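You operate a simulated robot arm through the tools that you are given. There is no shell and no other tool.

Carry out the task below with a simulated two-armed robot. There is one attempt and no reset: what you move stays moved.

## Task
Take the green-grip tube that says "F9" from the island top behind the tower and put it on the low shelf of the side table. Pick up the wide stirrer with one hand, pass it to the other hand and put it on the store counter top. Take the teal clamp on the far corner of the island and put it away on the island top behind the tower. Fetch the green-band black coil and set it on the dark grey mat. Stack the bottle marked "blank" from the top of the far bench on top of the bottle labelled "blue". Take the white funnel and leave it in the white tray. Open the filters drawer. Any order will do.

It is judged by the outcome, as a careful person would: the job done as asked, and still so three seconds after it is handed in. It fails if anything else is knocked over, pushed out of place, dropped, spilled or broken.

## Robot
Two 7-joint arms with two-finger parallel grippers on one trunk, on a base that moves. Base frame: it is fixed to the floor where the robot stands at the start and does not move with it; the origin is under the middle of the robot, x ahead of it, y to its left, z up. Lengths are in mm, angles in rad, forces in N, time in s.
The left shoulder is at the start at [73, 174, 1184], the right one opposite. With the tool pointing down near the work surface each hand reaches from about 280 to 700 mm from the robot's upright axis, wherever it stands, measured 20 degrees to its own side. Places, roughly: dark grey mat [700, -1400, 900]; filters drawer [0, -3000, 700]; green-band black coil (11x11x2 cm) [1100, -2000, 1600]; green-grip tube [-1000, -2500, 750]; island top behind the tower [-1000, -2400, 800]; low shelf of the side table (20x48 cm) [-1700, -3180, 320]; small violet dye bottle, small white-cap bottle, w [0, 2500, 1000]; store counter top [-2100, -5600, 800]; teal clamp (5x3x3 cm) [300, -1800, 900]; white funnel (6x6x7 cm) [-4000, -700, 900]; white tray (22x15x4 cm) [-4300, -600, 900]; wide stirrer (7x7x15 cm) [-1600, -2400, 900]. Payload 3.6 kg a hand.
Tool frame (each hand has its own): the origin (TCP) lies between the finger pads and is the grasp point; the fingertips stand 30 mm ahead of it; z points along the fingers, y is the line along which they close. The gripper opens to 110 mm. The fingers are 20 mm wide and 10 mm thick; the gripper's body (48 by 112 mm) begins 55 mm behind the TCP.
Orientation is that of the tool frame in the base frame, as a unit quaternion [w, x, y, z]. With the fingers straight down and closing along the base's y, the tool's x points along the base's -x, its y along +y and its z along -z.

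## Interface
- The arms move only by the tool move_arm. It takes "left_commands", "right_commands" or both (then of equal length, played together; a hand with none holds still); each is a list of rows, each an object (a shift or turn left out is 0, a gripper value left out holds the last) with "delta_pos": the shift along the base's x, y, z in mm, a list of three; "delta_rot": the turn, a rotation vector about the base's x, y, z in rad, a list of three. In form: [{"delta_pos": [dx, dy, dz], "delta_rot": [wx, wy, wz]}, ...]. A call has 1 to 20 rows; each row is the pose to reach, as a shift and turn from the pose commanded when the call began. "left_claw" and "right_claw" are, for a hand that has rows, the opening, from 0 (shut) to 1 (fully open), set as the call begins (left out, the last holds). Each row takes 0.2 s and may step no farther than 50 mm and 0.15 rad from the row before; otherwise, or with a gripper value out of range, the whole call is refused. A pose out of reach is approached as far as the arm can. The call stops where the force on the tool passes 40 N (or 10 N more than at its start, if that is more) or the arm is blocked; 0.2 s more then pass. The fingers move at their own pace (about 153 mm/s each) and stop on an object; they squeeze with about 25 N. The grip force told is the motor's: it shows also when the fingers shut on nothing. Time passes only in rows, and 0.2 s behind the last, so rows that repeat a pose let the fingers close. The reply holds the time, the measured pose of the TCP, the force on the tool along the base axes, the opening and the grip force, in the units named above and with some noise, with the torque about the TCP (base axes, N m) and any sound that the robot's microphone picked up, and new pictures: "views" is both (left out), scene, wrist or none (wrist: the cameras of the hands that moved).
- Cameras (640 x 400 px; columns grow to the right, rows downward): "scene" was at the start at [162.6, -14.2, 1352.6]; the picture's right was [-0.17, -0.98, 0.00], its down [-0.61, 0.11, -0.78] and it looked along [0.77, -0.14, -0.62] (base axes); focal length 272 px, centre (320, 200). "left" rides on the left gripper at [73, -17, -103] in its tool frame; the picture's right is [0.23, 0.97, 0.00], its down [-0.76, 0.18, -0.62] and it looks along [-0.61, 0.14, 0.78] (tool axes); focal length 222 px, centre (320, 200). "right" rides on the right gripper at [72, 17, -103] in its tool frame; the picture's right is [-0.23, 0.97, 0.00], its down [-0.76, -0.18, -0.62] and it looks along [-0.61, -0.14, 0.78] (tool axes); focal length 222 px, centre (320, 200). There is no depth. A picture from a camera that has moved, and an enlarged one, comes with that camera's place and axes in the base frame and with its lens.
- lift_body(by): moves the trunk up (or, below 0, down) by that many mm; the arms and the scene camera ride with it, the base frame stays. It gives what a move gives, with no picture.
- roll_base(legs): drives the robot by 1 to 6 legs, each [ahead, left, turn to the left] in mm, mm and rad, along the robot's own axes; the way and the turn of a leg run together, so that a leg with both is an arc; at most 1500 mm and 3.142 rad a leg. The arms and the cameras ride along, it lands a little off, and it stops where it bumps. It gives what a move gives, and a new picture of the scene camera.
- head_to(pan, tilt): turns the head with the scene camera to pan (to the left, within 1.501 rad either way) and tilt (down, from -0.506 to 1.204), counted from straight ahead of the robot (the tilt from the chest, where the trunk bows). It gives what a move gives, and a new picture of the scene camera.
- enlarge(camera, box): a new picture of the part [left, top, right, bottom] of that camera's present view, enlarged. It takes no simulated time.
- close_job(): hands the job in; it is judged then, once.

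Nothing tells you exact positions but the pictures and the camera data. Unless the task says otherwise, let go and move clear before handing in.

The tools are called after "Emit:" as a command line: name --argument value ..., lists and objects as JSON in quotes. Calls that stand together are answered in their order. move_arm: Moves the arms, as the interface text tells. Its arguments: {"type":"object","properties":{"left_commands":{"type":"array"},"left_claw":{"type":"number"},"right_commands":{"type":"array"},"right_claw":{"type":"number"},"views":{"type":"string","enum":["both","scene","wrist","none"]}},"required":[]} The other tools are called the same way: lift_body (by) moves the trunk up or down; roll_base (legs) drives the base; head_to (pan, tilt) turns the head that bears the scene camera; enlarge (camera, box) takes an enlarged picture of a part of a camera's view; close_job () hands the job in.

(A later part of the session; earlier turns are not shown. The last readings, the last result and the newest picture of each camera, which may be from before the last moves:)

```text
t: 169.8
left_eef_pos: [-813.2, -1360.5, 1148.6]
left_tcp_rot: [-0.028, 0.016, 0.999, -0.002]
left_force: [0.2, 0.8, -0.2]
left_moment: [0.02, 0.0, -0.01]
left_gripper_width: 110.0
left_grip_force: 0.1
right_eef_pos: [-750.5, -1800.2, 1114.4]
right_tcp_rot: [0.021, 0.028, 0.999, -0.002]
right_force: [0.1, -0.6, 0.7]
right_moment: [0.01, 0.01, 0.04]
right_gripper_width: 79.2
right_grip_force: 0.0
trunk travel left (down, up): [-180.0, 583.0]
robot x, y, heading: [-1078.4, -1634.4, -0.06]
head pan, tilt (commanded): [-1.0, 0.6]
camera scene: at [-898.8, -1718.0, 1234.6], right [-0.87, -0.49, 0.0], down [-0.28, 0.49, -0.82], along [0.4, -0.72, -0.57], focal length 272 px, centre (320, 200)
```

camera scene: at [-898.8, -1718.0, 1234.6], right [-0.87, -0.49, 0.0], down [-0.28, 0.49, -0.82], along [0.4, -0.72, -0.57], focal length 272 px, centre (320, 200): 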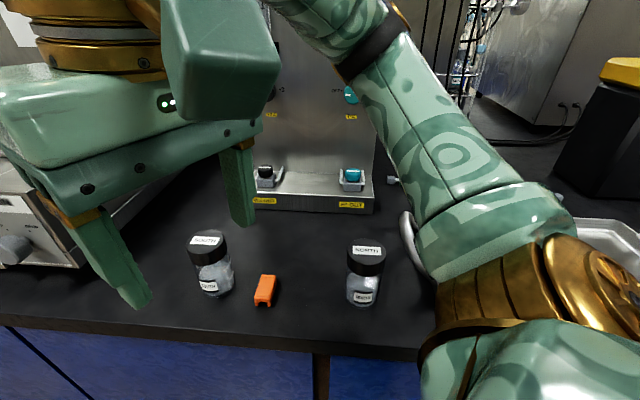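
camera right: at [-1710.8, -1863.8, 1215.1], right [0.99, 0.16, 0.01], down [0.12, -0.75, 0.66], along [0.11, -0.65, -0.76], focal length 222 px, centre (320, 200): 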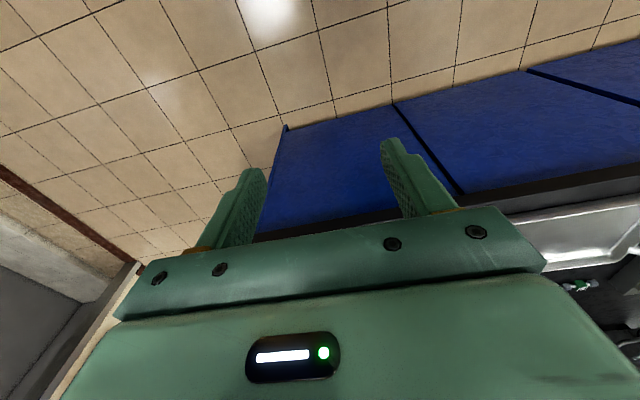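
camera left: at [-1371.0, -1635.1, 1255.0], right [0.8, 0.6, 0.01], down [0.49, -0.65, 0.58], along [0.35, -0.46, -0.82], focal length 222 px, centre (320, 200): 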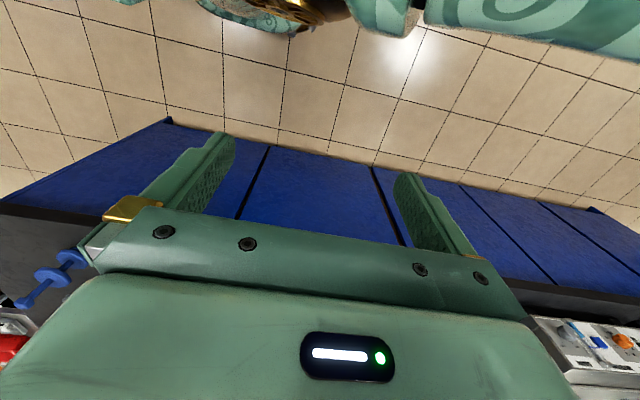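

The right elbow is near the tower; I'll extend the right hand sideways toward the tube so the elbow swings clear, watching as it goes.

Emit:
move_arm --right_commands '[{"delta_pos": [-2, -35, 0]}, {"delta_pos": [-4, -70, -5]}, {"delta_pos": [-6, -105, -10]}, {"delta_pos": [-8, -140, -15]}, {"delta_pos": [-10, -175, -20]}, {"delta_pos": [-12, -205, -25]}, {"delta_pos": [-12, -205, -25]}]' --views "both"

```text
t: 171.4
left_eef_pos: [-814.2, -1361.3, 1147.2]
left_tcp_rot: [-0.029, 0.016, 0.999, -0.002]
left_force: [-0.5, -0.4, 0.5]
left_moment: [-0.02, -0.02, -0.01]
left_gripper_width: 110.2
left_grip_force: 0.1
right_eef_pos: [-760.6, -1966.7, 1076.3]
right_tcp_rot: [0.022, 0.029, 0.999, -0.002]
right_force: [-0.2, 0.2, -0.3]
right_moment: [-0.04, -0.01, -0.03]
right_gripper_width: 79.3
right_grip_force: 0.0
right hand out of reach, approached as far as the arm can: row 5, 6, 7
trunk travel left (down, up): [-180.0, 583.0]
robot x, y, heading: [-1079.7, -1634.9, -0.057]
head pan, tilt (commanded): [-1.0, 0.6]
camera scene: at [-899.0, -1718.0, 1234.7], right [-0.87, -0.49, 0.0], down [-0.28, 0.49, -0.83], along [0.4, -0.72, -0.56], focal length 272 px, centre (320, 200)
camera right: at [-835.6, -1945.5, 1177.9], right [0.28, 0.96, 0.01], down [0.72, -0.22, 0.66], along [0.63, -0.18, -0.75], focal length 222 px, centre (320, 200)
```

scene: 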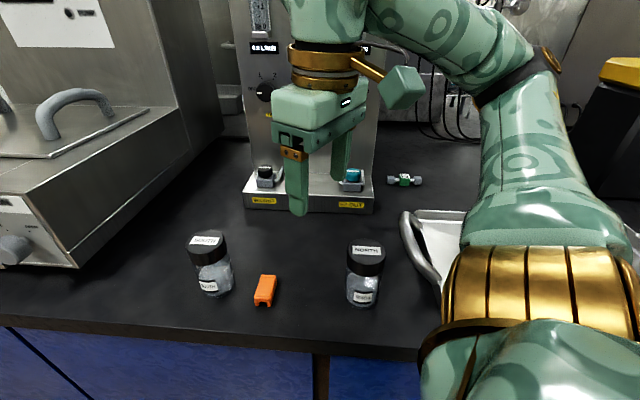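
right: 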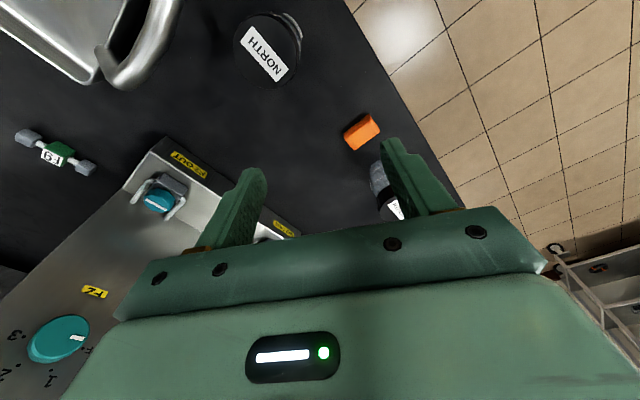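

The arm resists going sideways with this wrist angle. I'll test turning the right tool clockwise (the natural direction when reaching right).

Emit:
move_arm --right_commands '[{"delta_rot": [0, 0, -0.14]}, {"delta_rot": [0, 0, -0.28]}, {"delta_rot": [0, 0, -0.42]}, {"delta_rot": [0, 0, -0.56]}, {"delta_rot": [0, 0, -0.7]}, {"delta_rot": [0, 0, -0.84]}, {"delta_rot": [0, 0, -0.98]}, {"delta_rot": [0, 0, -1.12]}, {"delta_rot": [0, 0, -1.12]}]' --views "both"

```text
t: 173.4
left_eef_pos: [-815.0, -1359.7, 1147.8]
left_tcp_rot: [-0.028, 0.016, 0.999, -0.001]
left_force: [0.1, 0.4, 0.5]
left_moment: [0.0, 0.01, 0.01]
left_gripper_width: 110.0
left_grip_force: 0.1
right_eef_pos: [-757.5, -1966.9, 1074.1]
right_tcp_rot: [0.017, 0.556, 0.831, -0.014]
right_force: [-0.5, -0.8, -0.5]
right_moment: [0.0, 0.06, -0.01]
right_gripper_width: 79.2
right_grip_force: 0.0
trunk travel left (down, up): [-180.0, 583.0]
robot x, y, heading: [-1074.8, -1633.6, -0.061]
head pan, tilt (commanded): [-1.0, 0.6]
camera scene: at [-898.9, -1718.1, 1234.7], right [-0.87, -0.49, 0.0], down [-0.28, 0.49, -0.82], along [0.4, -0.72, -0.57], focal length 272 px, centre (320, 200)
camera right: at [-771.0, -1889.8, 1175.5], right [0.99, 0.16, 0.01], down [0.12, -0.75, 0.66], along [0.11, -0.65, -0.75], focal length 222 px, centre (320, 200)
```

scene: 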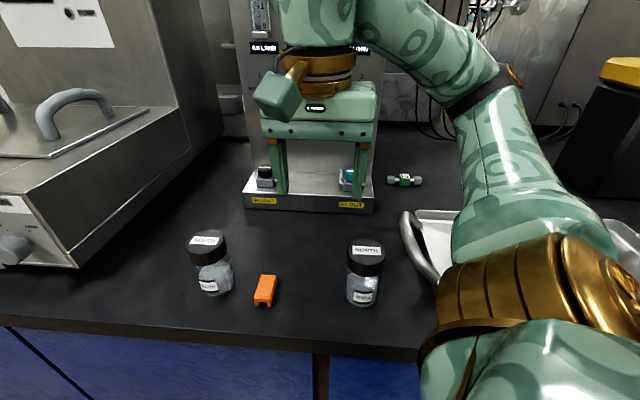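
right: 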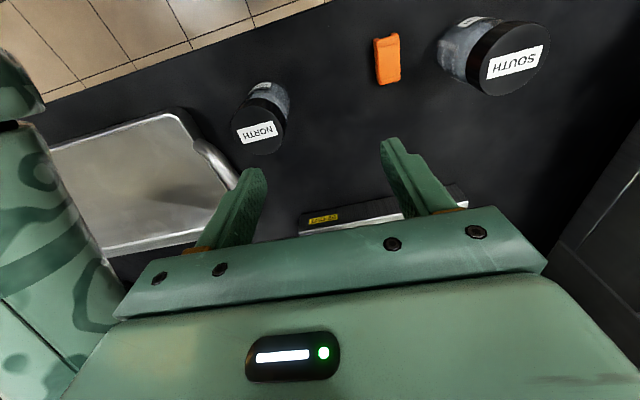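

Clockwise works well. I'll keep turning clockwise to see if I can get the fingers to close front-to-back.

Emit:
move_arm --right_commands '[{"delta_rot": [0, 0, -0.145]}, {"delta_rot": [0, 0, -0.29]}, {"delta_rot": [0, 0, -0.435]}, {"delta_rot": [0, 0, -0.58]}, {"delta_rot": [0, 0, -0.725]}, {"delta_rot": [0, 0, -0.87]}, {"delta_rot": [0, 0, -1.015]}, {"delta_rot": [0, 0, -1.16]}, {"delta_rot": [0, 0, -1.305]}, {"delta_rot": [0, 0, -1.45]}, {"delta_rot": [0, 0, -1.53]}, {"delta_rot": [0, 0, -1.53]}]' --views "both"

```text
t: 176.0
left_eef_pos: [-813.8, -1360.4, 1147.8]
left_tcp_rot: [-0.028, 0.017, 0.999, -0.001]
left_force: [-0.5, -0.9, 0.7]
left_moment: [-0.02, 0.0, -0.01]
left_gripper_width: 110.2
left_grip_force: 0.1
right_eef_pos: [-757.7, -1967.2, 1075.6]
right_tcp_rot: [0.003, 0.976, 0.215, -0.022]
right_force: [0.3, 0.0, -0.7]
right_moment: [0.0, 0.0, 0.0]
right_gripper_width: 79.0
right_grip_force: 0.0
trunk travel left (down, up): [-180.0, 583.0]
robot x, y, heading: [-1077.4, -1632.0, -0.059]
head pan, tilt (commanded): [-1.0, 0.6]
camera scene: at [-898.9, -1718.1, 1234.6], right [-0.87, -0.49, 0.0], down [-0.28, 0.49, -0.82], along [0.4, -0.72, -0.57], focal length 272 px, centre (320, 200)
camera right: at [-680.7, -1952.0, 1176.3], right [0.2, -0.98, 0.01], down [-0.74, -0.15, 0.66], along [-0.64, -0.14, -0.75], focal length 222 px, centre (320, 200)
```

scene: 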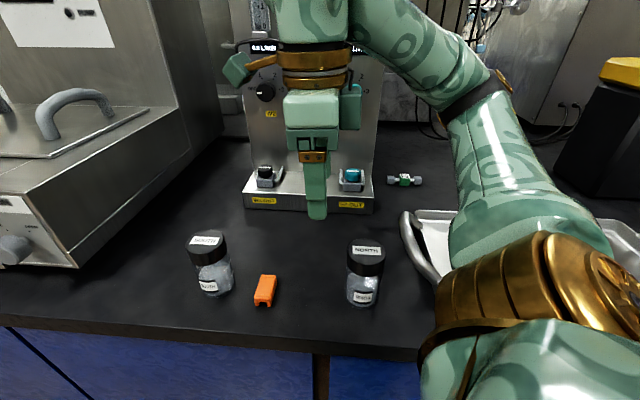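
right: 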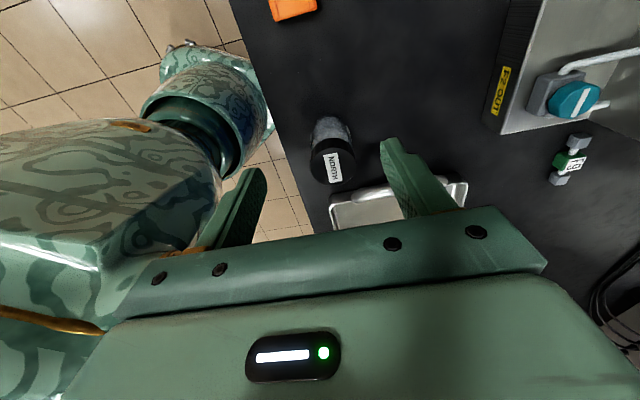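

Now the fingers close front-to-back and the wrist camera sees F9. I'll bring the base 100 mm closer to the island.

Emit:
roll_base --legs '[[0, -100, 0]]'

Emit:
move_arm --right_commands '[{"delta_pos": [-15, -20, 0], "delta_rot": [0.015, -0.042, 0]}, {"delta_pos": [-35, -45, 0], "delta_rot": [0.015, -0.042, 0]}, {"delta_pos": [-55, -70, 0], "delta_rot": [0.015, -0.042, 0]}, {"delta_pos": [-75, -95, 0], "delta_rot": [0.015, -0.042, 0]}, {"delta_pos": [-75, -95, 0], "delta_rot": [0.015, -0.042, 0]}]' --views "both"

```text
t: 177.2
left_eef_pos: [-819.3, -1461.3, 1148.6]
left_tcp_rot: [-0.028, 0.018, 0.999, 0.0]
left_force: [1.1, -0.5, -0.1]
left_moment: [0.01, 0.0, 0.04]
left_gripper_width: 109.9
left_grip_force: 0.0
right_eef_pos: [-764.1, -2068.2, 1074.3]
right_tcp_rot: [0.001, 0.977, 0.214, -0.021]
right_force: [0.0, -1.2, -0.3]
right_moment: [0.04, 0.01, 0.0]
right_gripper_width: 78.9
right_grip_force: 0.0
trunk travel left (down, up): [-180.0, 583.0]
robot x, y, heading: [-1080.9, -1732.9, -0.061]
head pan, tilt (commanded): [-1.0, 0.6]
camera scene: at [-905.1, -1818.4, 1234.5], right [-0.87, -0.49, 0.0], down [-0.28, 0.49, -0.82], along [0.4, -0.72, -0.57], focal length 272 px, centre (320, 200)
```

scene: 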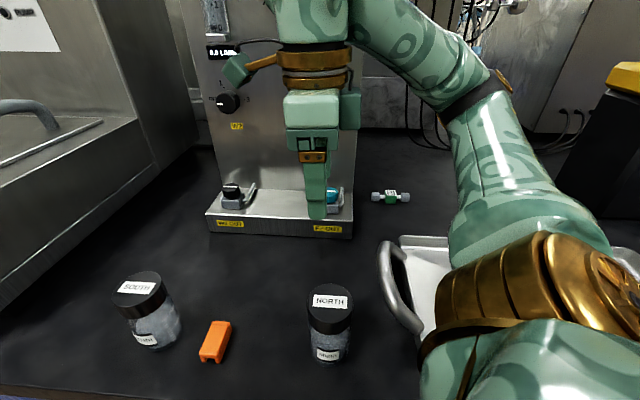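

```text
t: 178.4
left_eef_pos: [-817.9, -1459.3, 1145.4]
left_tcp_rot: [-0.028, 0.017, 0.999, -0.001]
left_force: [-0.5, 0.5, -0.1]
left_moment: [0.03, -0.01, -0.04]
left_gripper_width: 110.0
left_grip_force: 0.0
right_eef_pos: [-809.7, -2124.4, 1052.2]
right_tcp_rot: [-0.047, 0.973, 0.227, 0.015]
right_force: [0.4, 0.4, 0.0]
right_moment: [0.01, 0.01, -0.01]
right_gripper_width: 79.0
right_grip_force: 0.0
right hand out of reach, approached as far as the arm can: row 2, 3, 4
trunk travel left (down, up): [-180.0, 583.0]
robot x, y, heading: [-1081.1, -1730.6, -0.058]
head pan, tilt (commanded): [-1.0, 0.6]
camera scene: at [-904.5, -1816.2, 1234.6], right [-0.87, -0.49, 0.0], down [-0.28, 0.49, -0.83], along [0.4, -0.72, -0.56], focal length 272 px, centre (320, 200)
camera right: at [-737.0, -2117.7, 1157.5], right [0.23, -0.97, -0.09], down [-0.77, -0.24, 0.6], along [-0.6, -0.06, -0.8], focal length 222 px, centre (320, 200)
```

scene: 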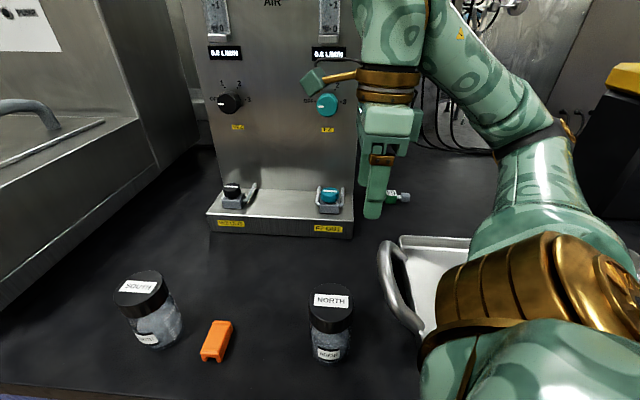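
right: 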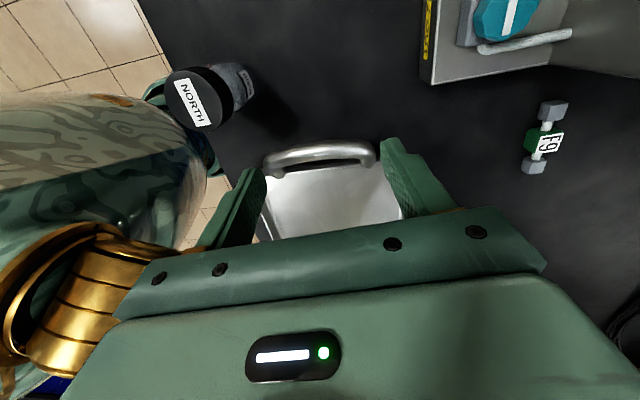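

I'm at a limit because the wrist is high relative to the lowered shoulder. I'll lower the hand (still above the tray) and level the tool, then continue extending.

Emit:
move_arm --right_commands '[{"delta_pos": [0, 0, -25], "delta_rot": [-0.03, 0, 0]}, {"delta_pos": [0, 0, -50], "delta_rot": [-0.06, 0.004, 0]}, {"delta_pos": [0, 0, -75], "delta_rot": [-0.098, 0.008, 0]}, {"delta_pos": [5, -30, -85], "delta_rot": [-0.098, 0.008, 0]}, {"delta_pos": [10, -65, -88], "delta_rot": [-0.098, 0.008, 0]}, {"delta_pos": [15, -100, -88], "delta_rot": [-0.098, 0.008, 0]}, {"delta_pos": [15, -100, -88], "delta_rot": [-0.098, 0.008, 0]}]' --views "both"

```text
t: 180.0
left_eef_pos: [-819.2, -1458.8, 1147.1]
left_tcp_rot: [-0.028, 0.018, 0.999, -0.001]
left_force: [-0.1, -0.2, -0.3]
left_moment: [0.0, 0.03, -0.01]
left_gripper_width: 110.2
left_grip_force: 0.0
right_eef_pos: [-827.7, -2262.6, 986.2]
right_tcp_rot: [0.047, 0.975, 0.215, -0.014]
right_force: [-0.2, -1.1, -0.3]
right_moment: [-0.03, 0.0, 0.0]
right_gripper_width: 79.2
right_grip_force: 0.1
right hand out of reach, approached as far as the arm can: row 1
trunk travel left (down, up): [-180.0, 583.0]
robot x, y, heading: [-1086.3, -1732.2, -0.061]
head pan, tilt (commanded): [-1.0, 0.6]
camera scene: at [-905.2, -1816.7, 1234.7], right [-0.87, -0.49, 0.0], down [-0.28, 0.49, -0.82], along [0.4, -0.72, -0.57], focal length 272 px, centre (320, 200)
camera right: at [-753.6, -2238.5, 1088.4], right [0.2, -0.97, 0.09], down [-0.76, -0.1, 0.64], along [-0.62, -0.2, -0.76], focal length 222 px, centre (320, 200)
```

scene: 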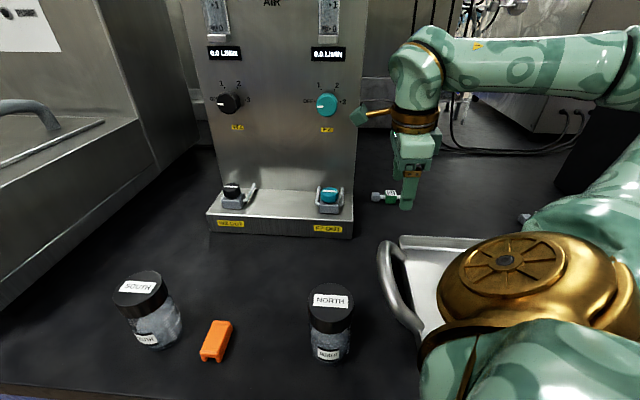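
right: 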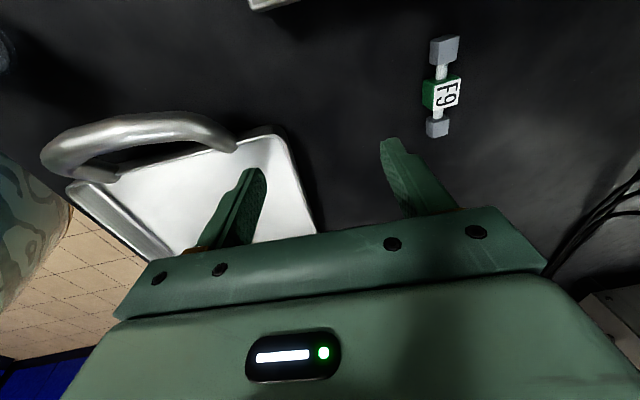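

Now the hand moves freely. F9 is at [-786, -2397] per the wrist camera. Moving above it with the tool levelled.

Emit:
move_arm --right_commands '[{"delta_pos": [10, -33, -5], "delta_rot": [0.04, -0.003, 0]}, {"delta_pos": [20, -67, -15], "delta_rot": [0.08, -0.006, 0]}, {"delta_pos": [31, -101, -30], "delta_rot": [0.098, -0.007, 0]}, {"delta_pos": [41, -134, -45], "delta_rot": [0.098, -0.007, 0]}, {"delta_pos": [41, -134, -45], "delta_rot": [0.098, -0.007, 0]}]' --views "both"

```text
t: 180.6
left_eef_pos: [-820.5, -1459.5, 1148.0]
left_tcp_rot: [-0.028, 0.018, 0.999, -0.001]
left_force: [-0.1, -1.1, -0.1]
left_moment: [0.08, 0.07, 0.02]
left_gripper_width: 109.9
left_grip_force: 0.1
right_eef_pos: [-813.1, -2312.9, 977.6]
right_tcp_rot: [0.011, 0.973, 0.23, -0.004]
right_force: [-9.7, 17.1, 5.4]
right_moment: [-1.89, -1.67, 1.77]
right_gripper_width: 79.0
right_grip_force: 0.0
trunk travel left (down, up): [-180.0, 583.0]
robot x, y, heading: [-1086.8, -1730.2, -0.061]
head pan, tilt (commanded): [-1.0, 0.6]
stopped in row 2 (right hand): the force on the tool passed its limit at 73 N (the readings are from after the stop); the commanded pose is now the measured one
camera scene: at [-905.7, -1816.5, 1234.8], right [-0.87, -0.49, 0.0], down [-0.27, 0.49, -0.83], along [0.4, -0.72, -0.56], focal length 272 px, centre (320, 200)
camera right: at [-740.0, -2293.8, 1081.8], right [0.23, -0.97, 0.02], down [-0.76, -0.17, 0.63], along [-0.61, -0.16, -0.78], focal length 222 px, centre (320, 200)
```

scene: 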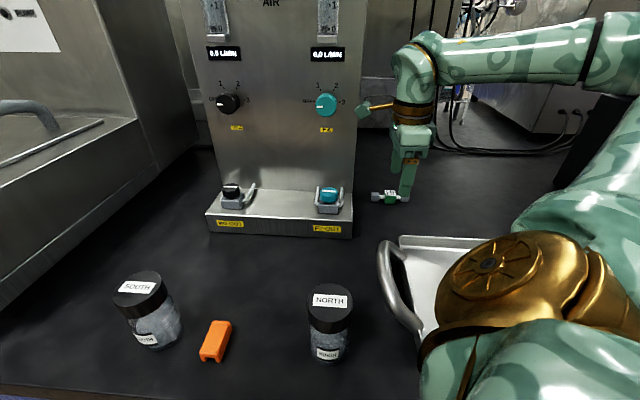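
right: 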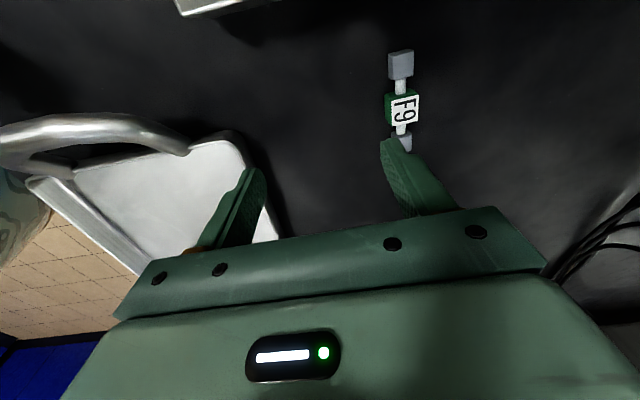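

The wrist camera's housing touched the tower plate's front (it hasn't moved). I'll back off, lean the hand away from the tower about the closing axis so the camera clears it, then approach again.

Emit:
move_arm --right_commands '[{"delta_pos": [-10, 24, 0]}, {"delta_pos": [-23, 55, 0]}, {"delta_pos": [-23, 55, 0], "delta_rot": [0.045, -0.108, 0]}, {"delta_pos": [-23, 55, 0], "delta_rot": [0.09, -0.216, 0]}, {"delta_pos": [-23, 55, 0], "delta_rot": [0.134, -0.323, 0]}, {"delta_pos": [-23, 55, 0], "delta_rot": [0.145, -0.35, 0]}, {"delta_pos": [-23, 55, 0], "delta_rot": [0.145, -0.35, 0]}]' --views "both"

```text
t: 182.2
left_eef_pos: [-820.5, -1461.0, 1147.4]
left_tcp_rot: [-0.028, 0.018, 0.999, -0.001]
left_force: [-0.4, -0.3, -0.9]
left_moment: [0.03, -0.03, 0.02]
left_gripper_width: 110.2
left_grip_force: 0.1
right_eef_pos: [-834.3, -2259.6, 977.8]
right_tcp_rot: [-0.02, 0.958, 0.222, 0.183]
right_force: [0.2, -0.2, -0.3]
right_moment: [0.0, 0.0, -0.05]
right_gripper_width: 79.0
right_grip_force: 0.1
trunk travel left (down, up): [-180.0, 583.0]
robot x, y, heading: [-1085.1, -1730.2, -0.063]
head pan, tilt (commanded): [-1.0, 0.6]
camera scene: at [-905.3, -1817.2, 1234.7], right [-0.87, -0.49, 0.0], down [-0.27, 0.49, -0.82], along [0.4, -0.72, -0.57], focal length 272 px, centre (320, 200)
camera right: at [-801.2, -2257.2, 1101.0], right [0.23, -0.97, -0.04], down [-0.92, -0.23, 0.3], along [-0.3, -0.03, -0.95], focal length 222 px, centre (320, 200)
```

scene: 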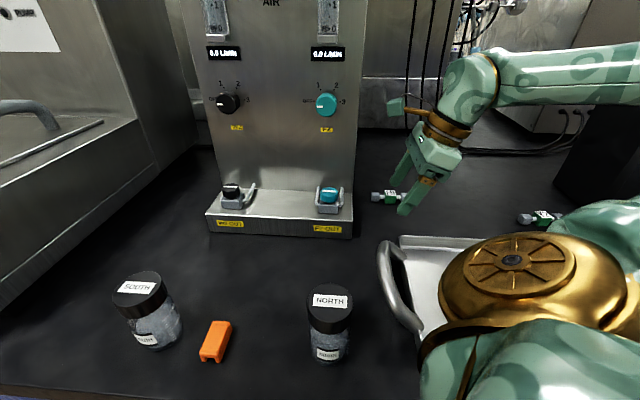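
right: 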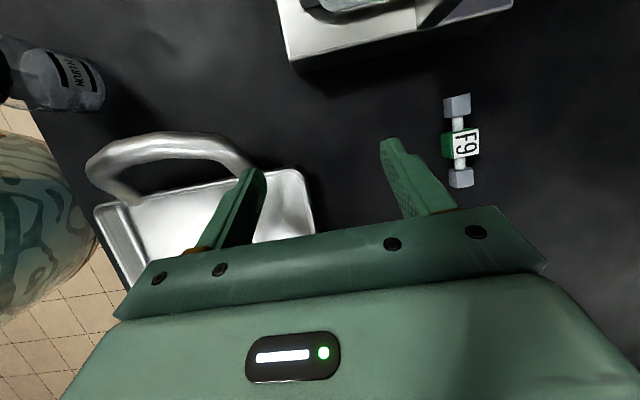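

The leaned hand now clears the tower. Approaching to above F9.

Emit:
move_arm --right_commands '[{"delta_pos": [8, -27, 0]}, {"delta_pos": [17, -55, -5]}, {"delta_pos": [25, -82, -10]}, {"delta_pos": [34, -110, -20]}, {"delta_pos": [43, -138, -35]}, {"delta_pos": [43, -138, -35]}]' --views "both"

```text
t: 183.6
left_eef_pos: [-819.9, -1460.2, 1148.8]
left_tcp_rot: [-0.028, 0.018, 0.999, -0.001]
left_force: [0.6, -0.6, -0.4]
left_moment: [-0.04, 0.0, 0.03]
left_gripper_width: 109.8
left_grip_force: 0.0
right_eef_pos: [-792.8, -2397.9, 941.9]
right_tcp_rot: [-0.019, 0.958, 0.222, 0.182]
right_force: [-0.2, 0.5, 0.6]
right_moment: [0.03, 0.03, -0.01]
right_gripper_width: 79.0
right_grip_force: 0.1
trunk travel left (down, up): [-180.0, 583.0]
robot x, y, heading: [-1083.8, -1730.5, -0.063]
head pan, tilt (commanded): [-1.0, 0.6]
camera scene: at [-905.5, -1816.7, 1234.8], right [-0.87, -0.49, 0.0], down [-0.27, 0.49, -0.83], along [0.4, -0.72, -0.56], focal length 272 px, centre (320, 200)
camera right: at [-758.9, -2396.5, 1066.2], right [0.23, -0.97, -0.04], down [-0.92, -0.23, 0.3], along [-0.3, -0.03, -0.95], focal length 222 px, centre (320, 200)
```

scene: 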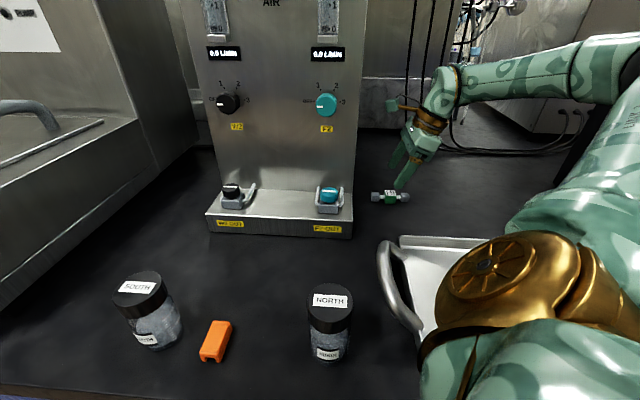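
right: 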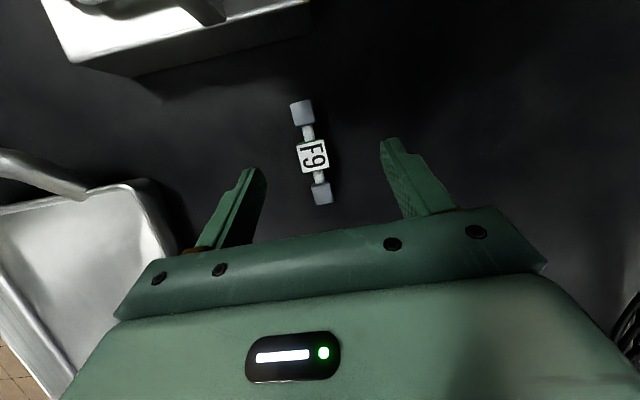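

F9's green block sits between the fingers and aligned. Small correction, then descend to grasp height.

Emit:
move_arm --right_commands '[{"delta_pos": [0, 5, -15]}, {"delta_pos": [0, 5, -32]}, {"delta_pos": [0, 5, -46]}, {"delta_pos": [0, 5, -54]}, {"delta_pos": [0, 5, -54]}]' --views "both"

Emit:
enlarge --camera "scene" --box '[350, 120, 470, 220]'

```text
t: 184.8
left_eef_pos: [-818.7, -1460.9, 1147.3]
left_tcp_rot: [-0.029, 0.019, 0.999, -0.002]
left_force: [-0.9, 0.1, -0.3]
left_moment: [-0.02, 0.06, 0.0]
left_gripper_width: 109.9
left_grip_force: 0.0
right_eef_pos: [-793.8, -2393.9, 887.4]
right_tcp_rot: [-0.02, 0.958, 0.222, 0.182]
right_force: [-0.6, 0.3, 0.1]
right_moment: [0.03, 0.02, 0.03]
right_gripper_width: 79.2
right_grip_force: 0.2
trunk travel left (down, up): [-180.0, 583.0]
robot x, y, heading: [-1080.1, -1731.0, -0.063]
head pan, tilt (commanded): [-1.0, 0.6]
camera scene: at [-905.2, -1817.2, 1234.7], right [-0.87, -0.49, 0.0], down [-0.28, 0.49, -0.82], along [0.4, -0.72, -0.57], focal length 272 px, centre (320, 200)
camera right: at [-759.3, -2390.3, 1010.8], right [0.23, -0.97, -0.04], down [-0.92, -0.23, 0.3], along [-0.3, -0.03, -0.95], focal length 222 px, centre (320, 200)
```

scene: 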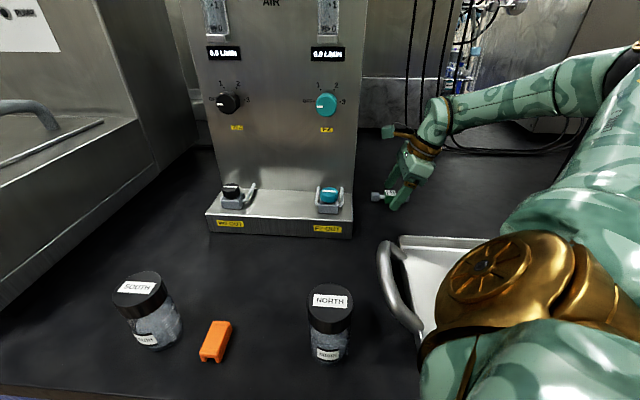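
right: 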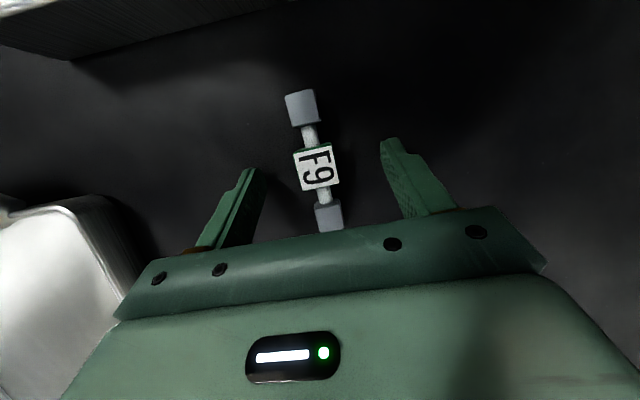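

```text
4.00 times, centred on (410, 170) of scene
camera zoom: at [-905.2, -1817.2, 1234.7], right [-0.87, -0.49, 0.0], down [-0.28, 0.49, -0.82], along [0.4, -0.72, -0.57], focal length 1090 px, centre (-40, 320)
```

zoom: 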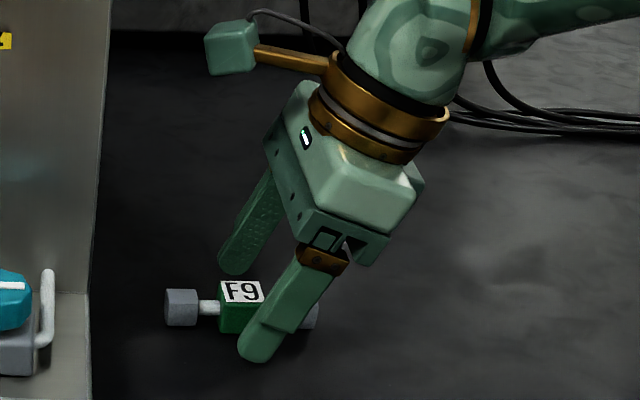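

The fingers straddle the block well. Going 8 mm lower for a fuller grip, then closing.

Emit:
move_arm --right_commands '[{"delta_pos": [2, 1, -4]}, {"delta_pos": [2, 1, -8]}, {"delta_pos": [2, 1, -8]}]' --views "none"

Emit:
move_arm --right_commands '[{"delta_pos": [0, 0, 0]}, {"delta_pos": [0, 0, 0]}, {"delta_pos": [0, 0, 0]}, {"delta_pos": [0, 0, 0]}, {"delta_pos": [0, 0, 0]}]' --right_claw 0 --views "both"

Emit:
enlarge --camera "scene" --box '[350, 120, 470, 220]'

```text
t: 185.6
left_eef_pos: [-820.3, -1456.8, 1147.9]
left_tcp_rot: [-0.026, 0.018, 0.999, -0.003]
left_force: [-0.1, -0.1, -0.5]
left_moment: [0.0, -0.02, -0.01]
left_gripper_width: 109.8
left_grip_force: 0.0
right_eef_pos: [-790.7, -2390.2, 884.2]
right_tcp_rot: [-0.017, 0.958, 0.22, 0.184]
right_force: [0.6, -2.6, 29.6]
right_moment: [1.01, 0.52, 0.14]
right_gripper_width: 77.2
right_grip_force: 0.1
trunk travel left (down, up): [-180.0, 583.0]
robot x, y, heading: [-1088.0, -1733.6, -0.064]
head pan, tilt (commanded): [-1.0, 0.6]
```

```text
t: 185.8
left_eef_pos: [-819.9, -1459.7, 1147.5]
left_tcp_rot: [-0.028, 0.018, 0.999, -0.001]
left_force: [0.3, 0.4, 0.1]
left_moment: [0.03, 0.02, 0.04]
left_gripper_width: 109.8
left_grip_force: 0.1
right_eef_pos: [-791.1, -2387.3, 881.8]
right_tcp_rot: [-0.023, 0.958, 0.218, 0.183]
right_force: [-5.0, 4.3, 18.7]
right_moment: [0.45, 0.25, 0.07]
right_gripper_width: 25.1
right_grip_force: 24.6
trunk travel left (down, up): [-180.0, 583.0]
robot x, y, heading: [-1080.7, -1735.9, -0.071]
head pan, tilt (commanded): [-1.0, 0.6]
stopped in row 1 (right hand): the force on the tool passed its limit at 43 N (the readings are from after the stop); the commanded pose is now the measured one
camera scene: at [-906.4, -1815.8, 1234.8], right [-0.87, -0.49, 0.0], down [-0.27, 0.49, -0.83], along [0.4, -0.72, -0.56], focal length 272 px, centre (320, 200)
camera right: at [-759.6, -2387.1, 1006.0], right [0.23, -0.97, -0.05], down [-0.93, -0.23, 0.3], along [-0.3, -0.02, -0.95], focal length 222 px, centre (320, 200)
```

scene: 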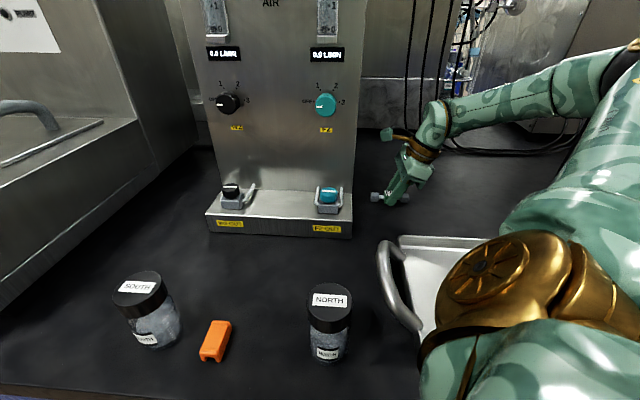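
right: 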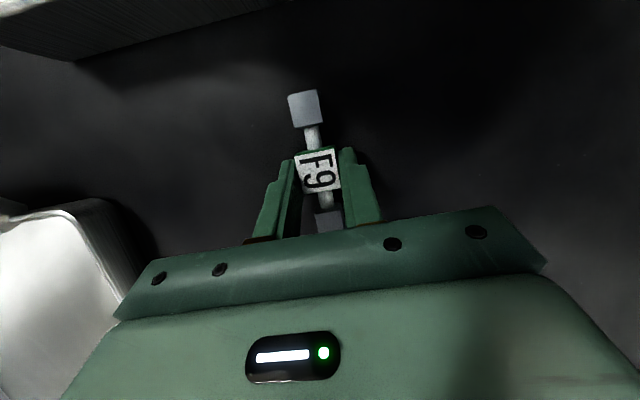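

```text
4.00 times, centred on (410, 170) of scene
camera zoom: at [-906.4, -1815.8, 1234.8], right [-0.87, -0.49, 0.0], down [-0.27, 0.49, -0.83], along [0.4, -0.72, -0.56], focal length 1090 px, centre (-40, 320)
```

zoom: 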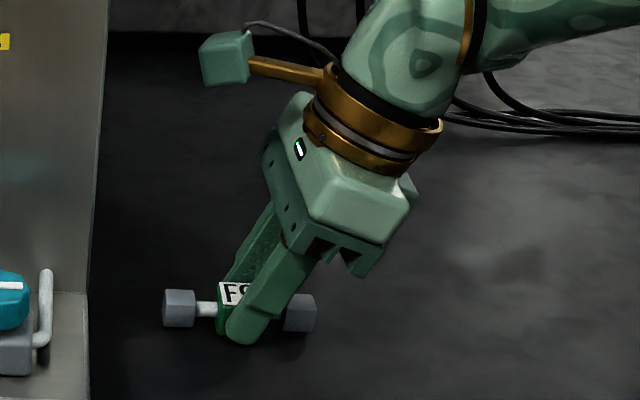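

The fingertips touched the table lightly and the block is gripped (25 mm). Lifting gently and checking.

Emit:
move_arm --right_commands '[{"delta_pos": [0, 0, 4]}, {"delta_pos": [0, 0, 12]}, {"delta_pos": [0, 0, 25]}, {"delta_pos": [0, 0, 40]}, {"delta_pos": [0, 0, 40]}]' --right_claw 0 --views "both"

Emit:
enlarge --camera "scene" --box '[350, 120, 470, 220]'

```text
t: 187.1
left_eef_pos: [-820.2, -1460.6, 1147.1]
left_tcp_rot: [-0.028, 0.018, 0.999, -0.001]
left_force: [-0.6, -0.8, 0.5]
left_moment: [0.01, -0.02, 0.02]
left_gripper_width: 109.9
left_grip_force: 0.0
right_eef_pos: [-790.6, -2387.8, 919.7]
right_tcp_rot: [-0.025, 0.958, 0.219, 0.182]
right_force: [-0.5, -0.2, 0.0]
right_moment: [0.0, 0.03, -0.02]
right_gripper_width: 24.9
right_grip_force: 25.0
trunk travel left (down, up): [-180.0, 583.0]
robot x, y, heading: [-1084.7, -1733.0, -0.061]
head pan, tilt (commanded): [-1.0, 0.6]
camera scene: at [-905.2, -1817.5, 1234.6], right [-0.87, -0.49, 0.0], down [-0.27, 0.49, -0.82], along [0.4, -0.72, -0.57], focal length 272 px, centre (320, 200)
camera right: at [-757.0, -2386.8, 1043.2], right [0.23, -0.97, -0.05], down [-0.92, -0.23, 0.3], along [-0.31, -0.02, -0.95], focal length 222 px, centre (320, 200)
```

scene: 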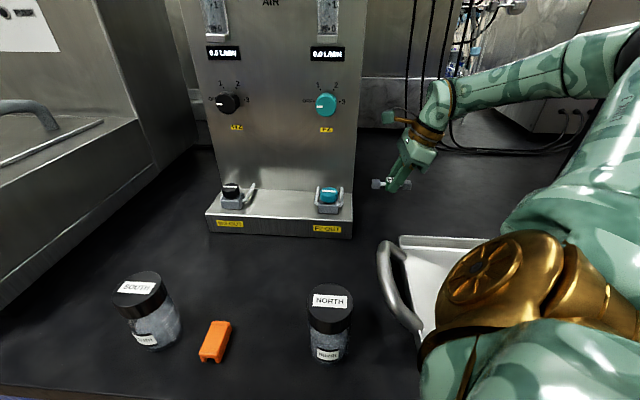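
right: 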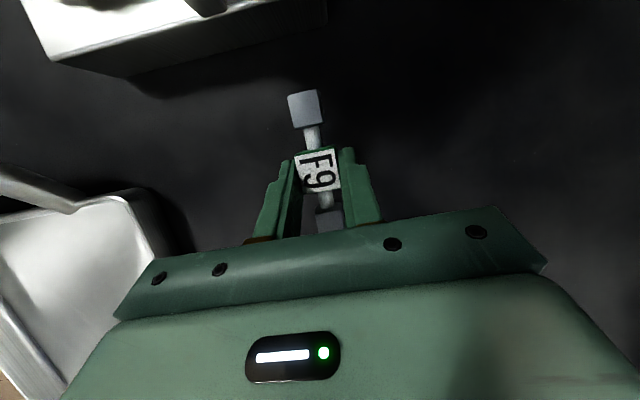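

```text
4.00 times, centred on (410, 170) of scene
camera zoom: at [-905.2, -1817.5, 1234.6], right [-0.87, -0.49, 0.0], down [-0.27, 0.49, -0.82], along [0.4, -0.72, -0.57], focal length 1090 px, centre (-40, 320)
```

zoom: 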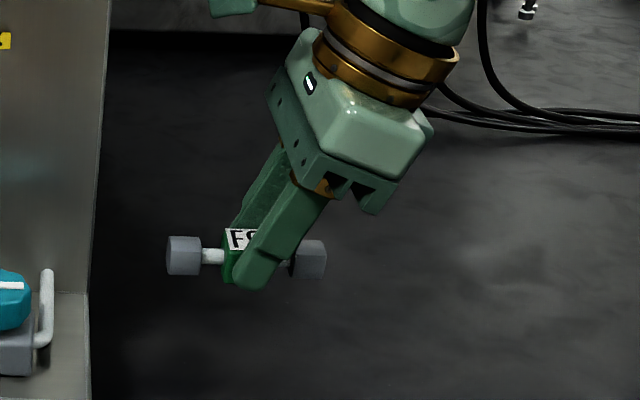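

F9 is held level at the fingertips. Retracting it along the way I came, staying above the tray.

Emit:
move_arm --right_commands '[{"delta_pos": [0, 0, 35]}, {"delta_pos": [-8, 25, 60]}, {"delta_pos": [-20, 60, 65]}, {"delta_pos": [-32, 95, 68]}, {"delta_pos": [-44, 130, 70]}, {"delta_pos": [-50, 165, 75]}, {"delta_pos": [-45, 205, 85]}, {"delta_pos": [-40, 240, 100]}, {"delta_pos": [-35, 280, 110]}, {"delta_pos": [-30, 320, 120]}, {"delta_pos": [-30, 320, 120]}]' --right_claw 0 --views "both"

```text
t: 189.4
left_eef_pos: [-819.0, -1461.1, 1145.9]
left_tcp_rot: [-0.028, 0.018, 0.999, 0.0]
left_force: [0.3, 0.0, 0.4]
left_moment: [-0.01, -0.01, -0.04]
left_gripper_width: 110.3
left_grip_force: 0.0
right_eef_pos: [-809.8, -2086.2, 1058.2]
right_tcp_rot: [-0.025, 0.959, 0.219, 0.18]
right_force: [-0.3, -0.3, -1.0]
right_moment: [0.05, 0.0, 0.0]
right_gripper_width: 25.0
right_grip_force: 24.6
right hand out of reach, approached as far as the arm can: row 9, 10, 11
trunk travel left (down, up): [-180.0, 583.0]
robot x, y, heading: [-1087.6, -1727.8, -0.065]
head pan, tilt (commanded): [-1.0, 0.6]
camera scene: at [-905.6, -1817.6, 1234.7], right [-0.87, -0.49, 0.0], down [-0.27, 0.49, -0.82], along [0.4, -0.72, -0.57], focal length 272 px, centre (320, 200)
camera right: at [-776.5, -2084.7, 1182.7], right [0.23, -0.97, -0.05], down [-0.92, -0.23, 0.3], along [-0.31, -0.02, -0.95], focal length 222 px, centre (320, 200)
```

scene: 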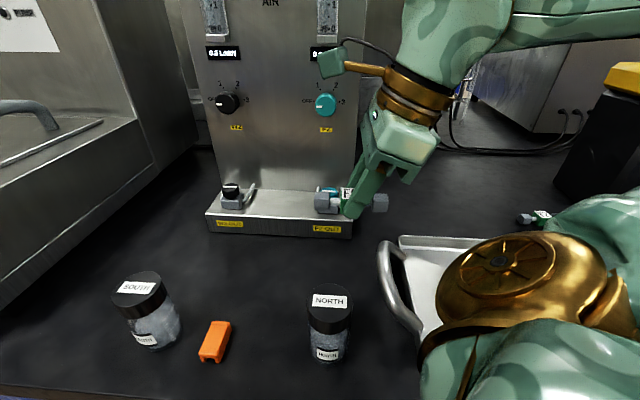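
right: 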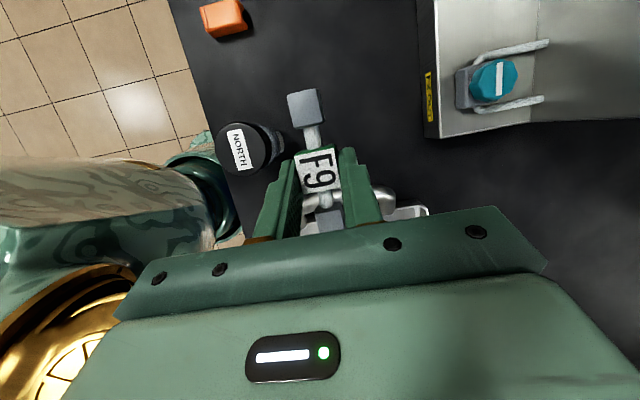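

Backing away from the island with the tube held, then turning to face along the island and reversing toward the side-table end.

Emit:
roll_base --legs '[[0, 450, 0], [0, 0, 0.45], [-1400, 0, 0]]'

Emit:
head_to --pan -1.2 --tilt 0.45

```text
t: 199.9
left_eef_pos: [-2218.0, -1495.8, 1147.8]
left_tcp_rot: [-0.027, -0.224, 0.974, -0.007]
left_force: [-0.3, -0.6, 0.3]
left_moment: [-0.01, -0.03, -0.05]
left_gripper_width: 109.8
left_grip_force: 0.0
right_eef_pos: [-1915.6, -2043.9, 1059.9]
right_tcp_rot: [-0.069, 0.876, 0.445, 0.17]
right_force: [-0.3, 0.5, 0.4]
right_moment: [0.02, -0.02, -0.01]
right_gripper_width: 25.0
right_grip_force: 25.2
trunk travel left (down, up): [-180.0, 583.0]
robot x, y, heading: [-2323.0, -1860.7, 0.428]
head pan, tilt (commanded): [-1.0, 0.6]
camera scene: at [-2126.2, -1850.8, 1234.7], right [-0.54, -0.84, 0.0], down [-0.47, 0.31, -0.83], along [0.69, -0.45, -0.56], focal length 272 px, centre (320, 200)
```

scene: 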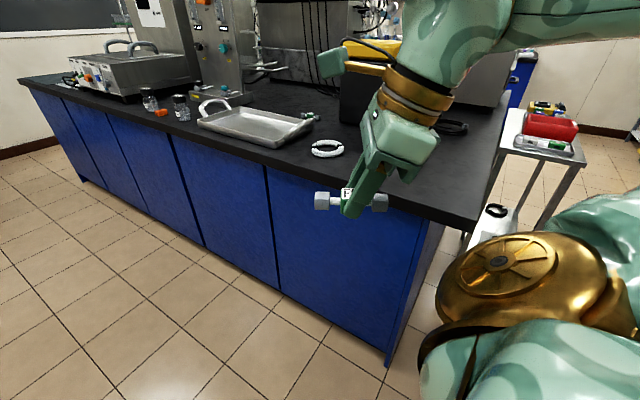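

```text
t: 200.7
left_eef_pos: [-2217.2, -1496.4, 1148.6]
left_tcp_rot: [-0.027, -0.224, 0.974, -0.009]
left_force: [-0.3, 0.0, -0.5]
left_moment: [-0.03, -0.02, -0.01]
left_gripper_width: 110.1
left_grip_force: 0.1
right_eef_pos: [-1914.3, -2043.9, 1058.5]
right_tcp_rot: [-0.068, 0.876, 0.445, 0.171]
right_force: [-0.2, 0.5, 0.0]
right_moment: [0.03, -0.03, -0.01]
right_gripper_width: 24.6
right_grip_force: 25.5
trunk travel left (down, up): [-180.0, 583.0]
robot x, y, heading: [-2324.2, -1859.8, 0.422]
head pan, tilt (commanded): [-1.201, 0.45]
camera scene: at [-2134.4, -1866.9, 1248.2], right [-0.7, -0.71, 0.0], down [-0.31, 0.3, -0.9], along [0.64, -0.63, -0.44], focal length 272 px, centre (320, 200)
```

scene: 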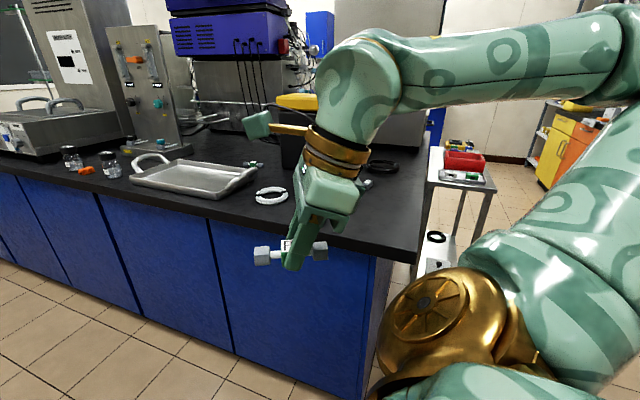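

The side table is visible beyond the island corner. I'll go around to its open side (facing it squarely from the aisle).

Emit:
roll_base --legs '[[-560, 0, -0.03], [0, -700, 0], [0, -600, 0]]'

Emit:
head_to --pan 0.0 --tilt 0.6

```text
t: 210.3
left_eef_pos: [-2215.8, -2910.6, 1146.7]
left_tcp_rot: [-0.027, -0.216, 0.976, -0.007]
left_force: [0.6, -0.5, 0.4]
left_moment: [-0.03, -0.01, -0.02]
left_gripper_width: 109.9
left_grip_force: 0.1
right_eef_pos: [-1923.2, -3462.1, 1058.6]
right_tcp_rot: [-0.066, 0.881, 0.437, 0.17]
right_force: [1.0, -0.3, -0.9]
right_moment: [0.0, 0.03, 0.01]
right_gripper_width: 24.8
right_grip_force: 24.8
trunk travel left (down, up): [-180.0, 583.0]
robot x, y, heading: [-2325.7, -3271.1, 0.409]
head pan, tilt (commanded): [-1.201, 0.45]
camera scene: at [-2139.0, -3282.5, 1248.2], right [-0.71, -0.7, 0.0], down [-0.31, 0.31, -0.9], along [0.63, -0.64, -0.44], focal length 272 px, centre (320, 200)
```

scene: 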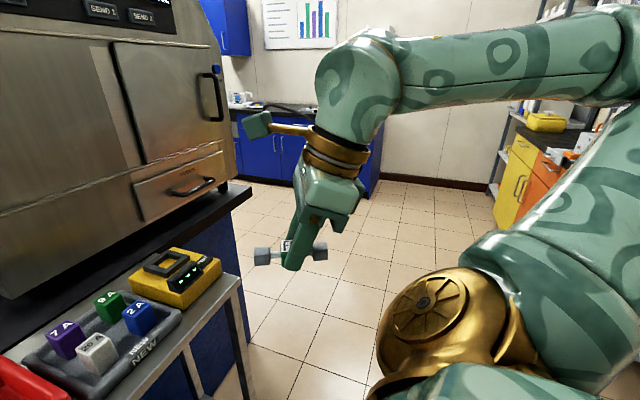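

```text
t: 211.7
left_eef_pos: [-2215.3, -2909.4, 1147.3]
left_tcp_rot: [-0.027, -0.217, 0.976, -0.008]
left_force: [0.2, -0.6, -0.1]
left_moment: [0.03, 0.0, 0.01]
left_gripper_width: 109.8
left_grip_force: 0.0
right_eef_pos: [-1922.9, -3461.8, 1059.5]
right_tcp_rot: [-0.066, 0.881, 0.437, 0.169]
right_force: [0.7, 0.3, 0.3]
right_moment: [0.01, 0.0, -0.01]
right_gripper_width: 24.7
right_grip_force: 24.9
trunk travel left (down, up): [-180.0, 583.0]
robot x, y, heading: [-2328.9, -3271.7, 0.406]
head pan, tilt (commanded): [0.0, 0.6]
camera scene: at [-2122.6, -3181.4, 1234.7], right [0.4, -0.92, 0.0], down [-0.52, -0.22, -0.82], along [0.76, 0.33, -0.57], focal length 272 px, centre (320, 200)
```

scene: 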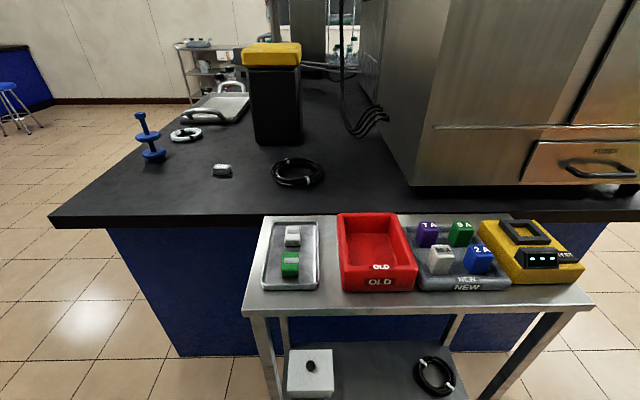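

I'm facing the side table: its low shelf holds a grey box on the left and a black ring on the right, with free space between. I'll look down for a better view.

Emit:
head_to --pan -0.15 --tilt 0.95

```text
t: 212.5
left_eef_pos: [-2216.3, -2910.4, 1147.7]
left_tcp_rot: [-0.027, -0.216, 0.976, -0.008]
left_force: [-0.7, 1.4, -0.4]
left_moment: [0.04, 0.0, 0.01]
left_gripper_width: 109.9
left_grip_force: 0.1
right_eef_pos: [-1923.8, -3461.5, 1058.7]
right_tcp_rot: [-0.067, 0.88, 0.438, 0.171]
right_force: [0.0, 0.4, -1.4]
right_moment: [0.04, 0.01, -0.01]
right_gripper_width: 25.1
right_grip_force: 25.1
trunk travel left (down, up): [-180.0, 583.0]
robot x, y, heading: [-2331.1, -3271.1, 0.41]
head pan, tilt (commanded): [-0.15, 0.949]
camera scene: at [-2133.4, -3197.9, 1206.3], right [0.26, -0.97, 0.0], down [-0.79, -0.21, -0.58], along [0.56, 0.15, -0.81], focal length 272 px, centre (320, 200)
```

scene: 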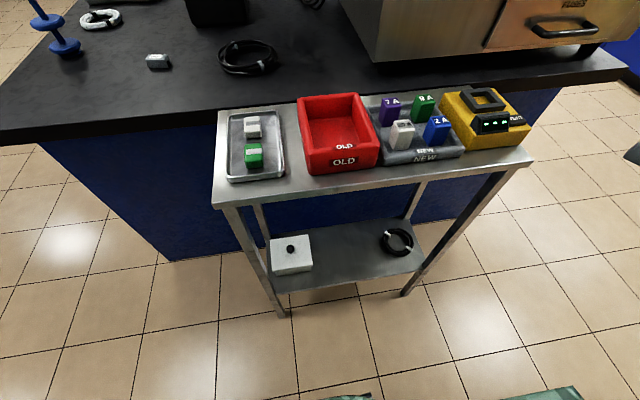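

Low shelf is at z≈320 with a ~240 mm gap between the box and ring, centred near [-1750, -3186]. I'll lower the trunk fully, keeping the hand clear of the table edge.

Emit:
lift_body --by -175

Emit:
head_to --pan -0.15 --tilt 0.75

```text
t: 214.5
left_eef_pos: [-2216.5, -2909.8, 972.1]
left_tcp_rot: [-0.028, -0.215, 0.976, -0.008]
left_force: [0.1, -0.3, 0.6]
left_moment: [0.0, -0.02, 0.0]
left_gripper_width: 110.3
left_grip_force: 0.1
right_eef_pos: [-1855.8, -3433.9, 838.4]
right_tcp_rot: [-0.074, 0.896, 0.435, 0.049]
right_force: [-0.3, -0.1, -0.4]
right_moment: [-0.01, -0.03, 0.0]
right_gripper_width: 24.8
right_grip_force: 25.1
trunk travel left (down, up): [-5.0, 758.0]
robot x, y, heading: [-2329.6, -3269.9, 0.407]
head pan, tilt (commanded): [-0.15, 0.949]
```

```text
t: 215.2
left_eef_pos: [-2215.3, -2909.2, 973.2]
left_tcp_rot: [-0.027, -0.215, 0.976, -0.008]
left_force: [0.0, 0.1, 0.3]
left_moment: [-0.02, 0.02, 0.0]
left_gripper_width: 110.0
left_grip_force: 0.0
right_eef_pos: [-1855.6, -3432.5, 838.2]
right_tcp_rot: [-0.073, 0.896, 0.435, 0.048]
right_force: [0.2, -0.3, -0.6]
right_moment: [0.0, 0.0, 0.01]
right_gripper_width: 24.9
right_grip_force: 24.8
trunk travel left (down, up): [-5.0, 758.0]
robot x, y, heading: [-2327.7, -3274.1, 0.403]
head pan, tilt (commanded): [-0.15, 0.75]
camera scene: at [-2024.5, -3152.4, 1033.8], right [0.26, -0.97, 0.0], down [-0.66, -0.17, -0.73], along [0.71, 0.19, -0.68], focal length 272 px, centre (320, 200)
```

scene: 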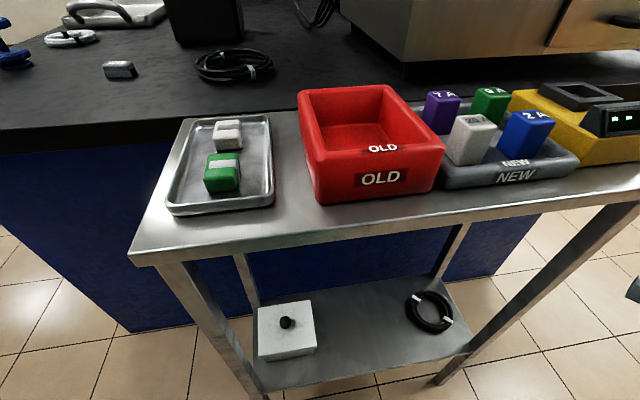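

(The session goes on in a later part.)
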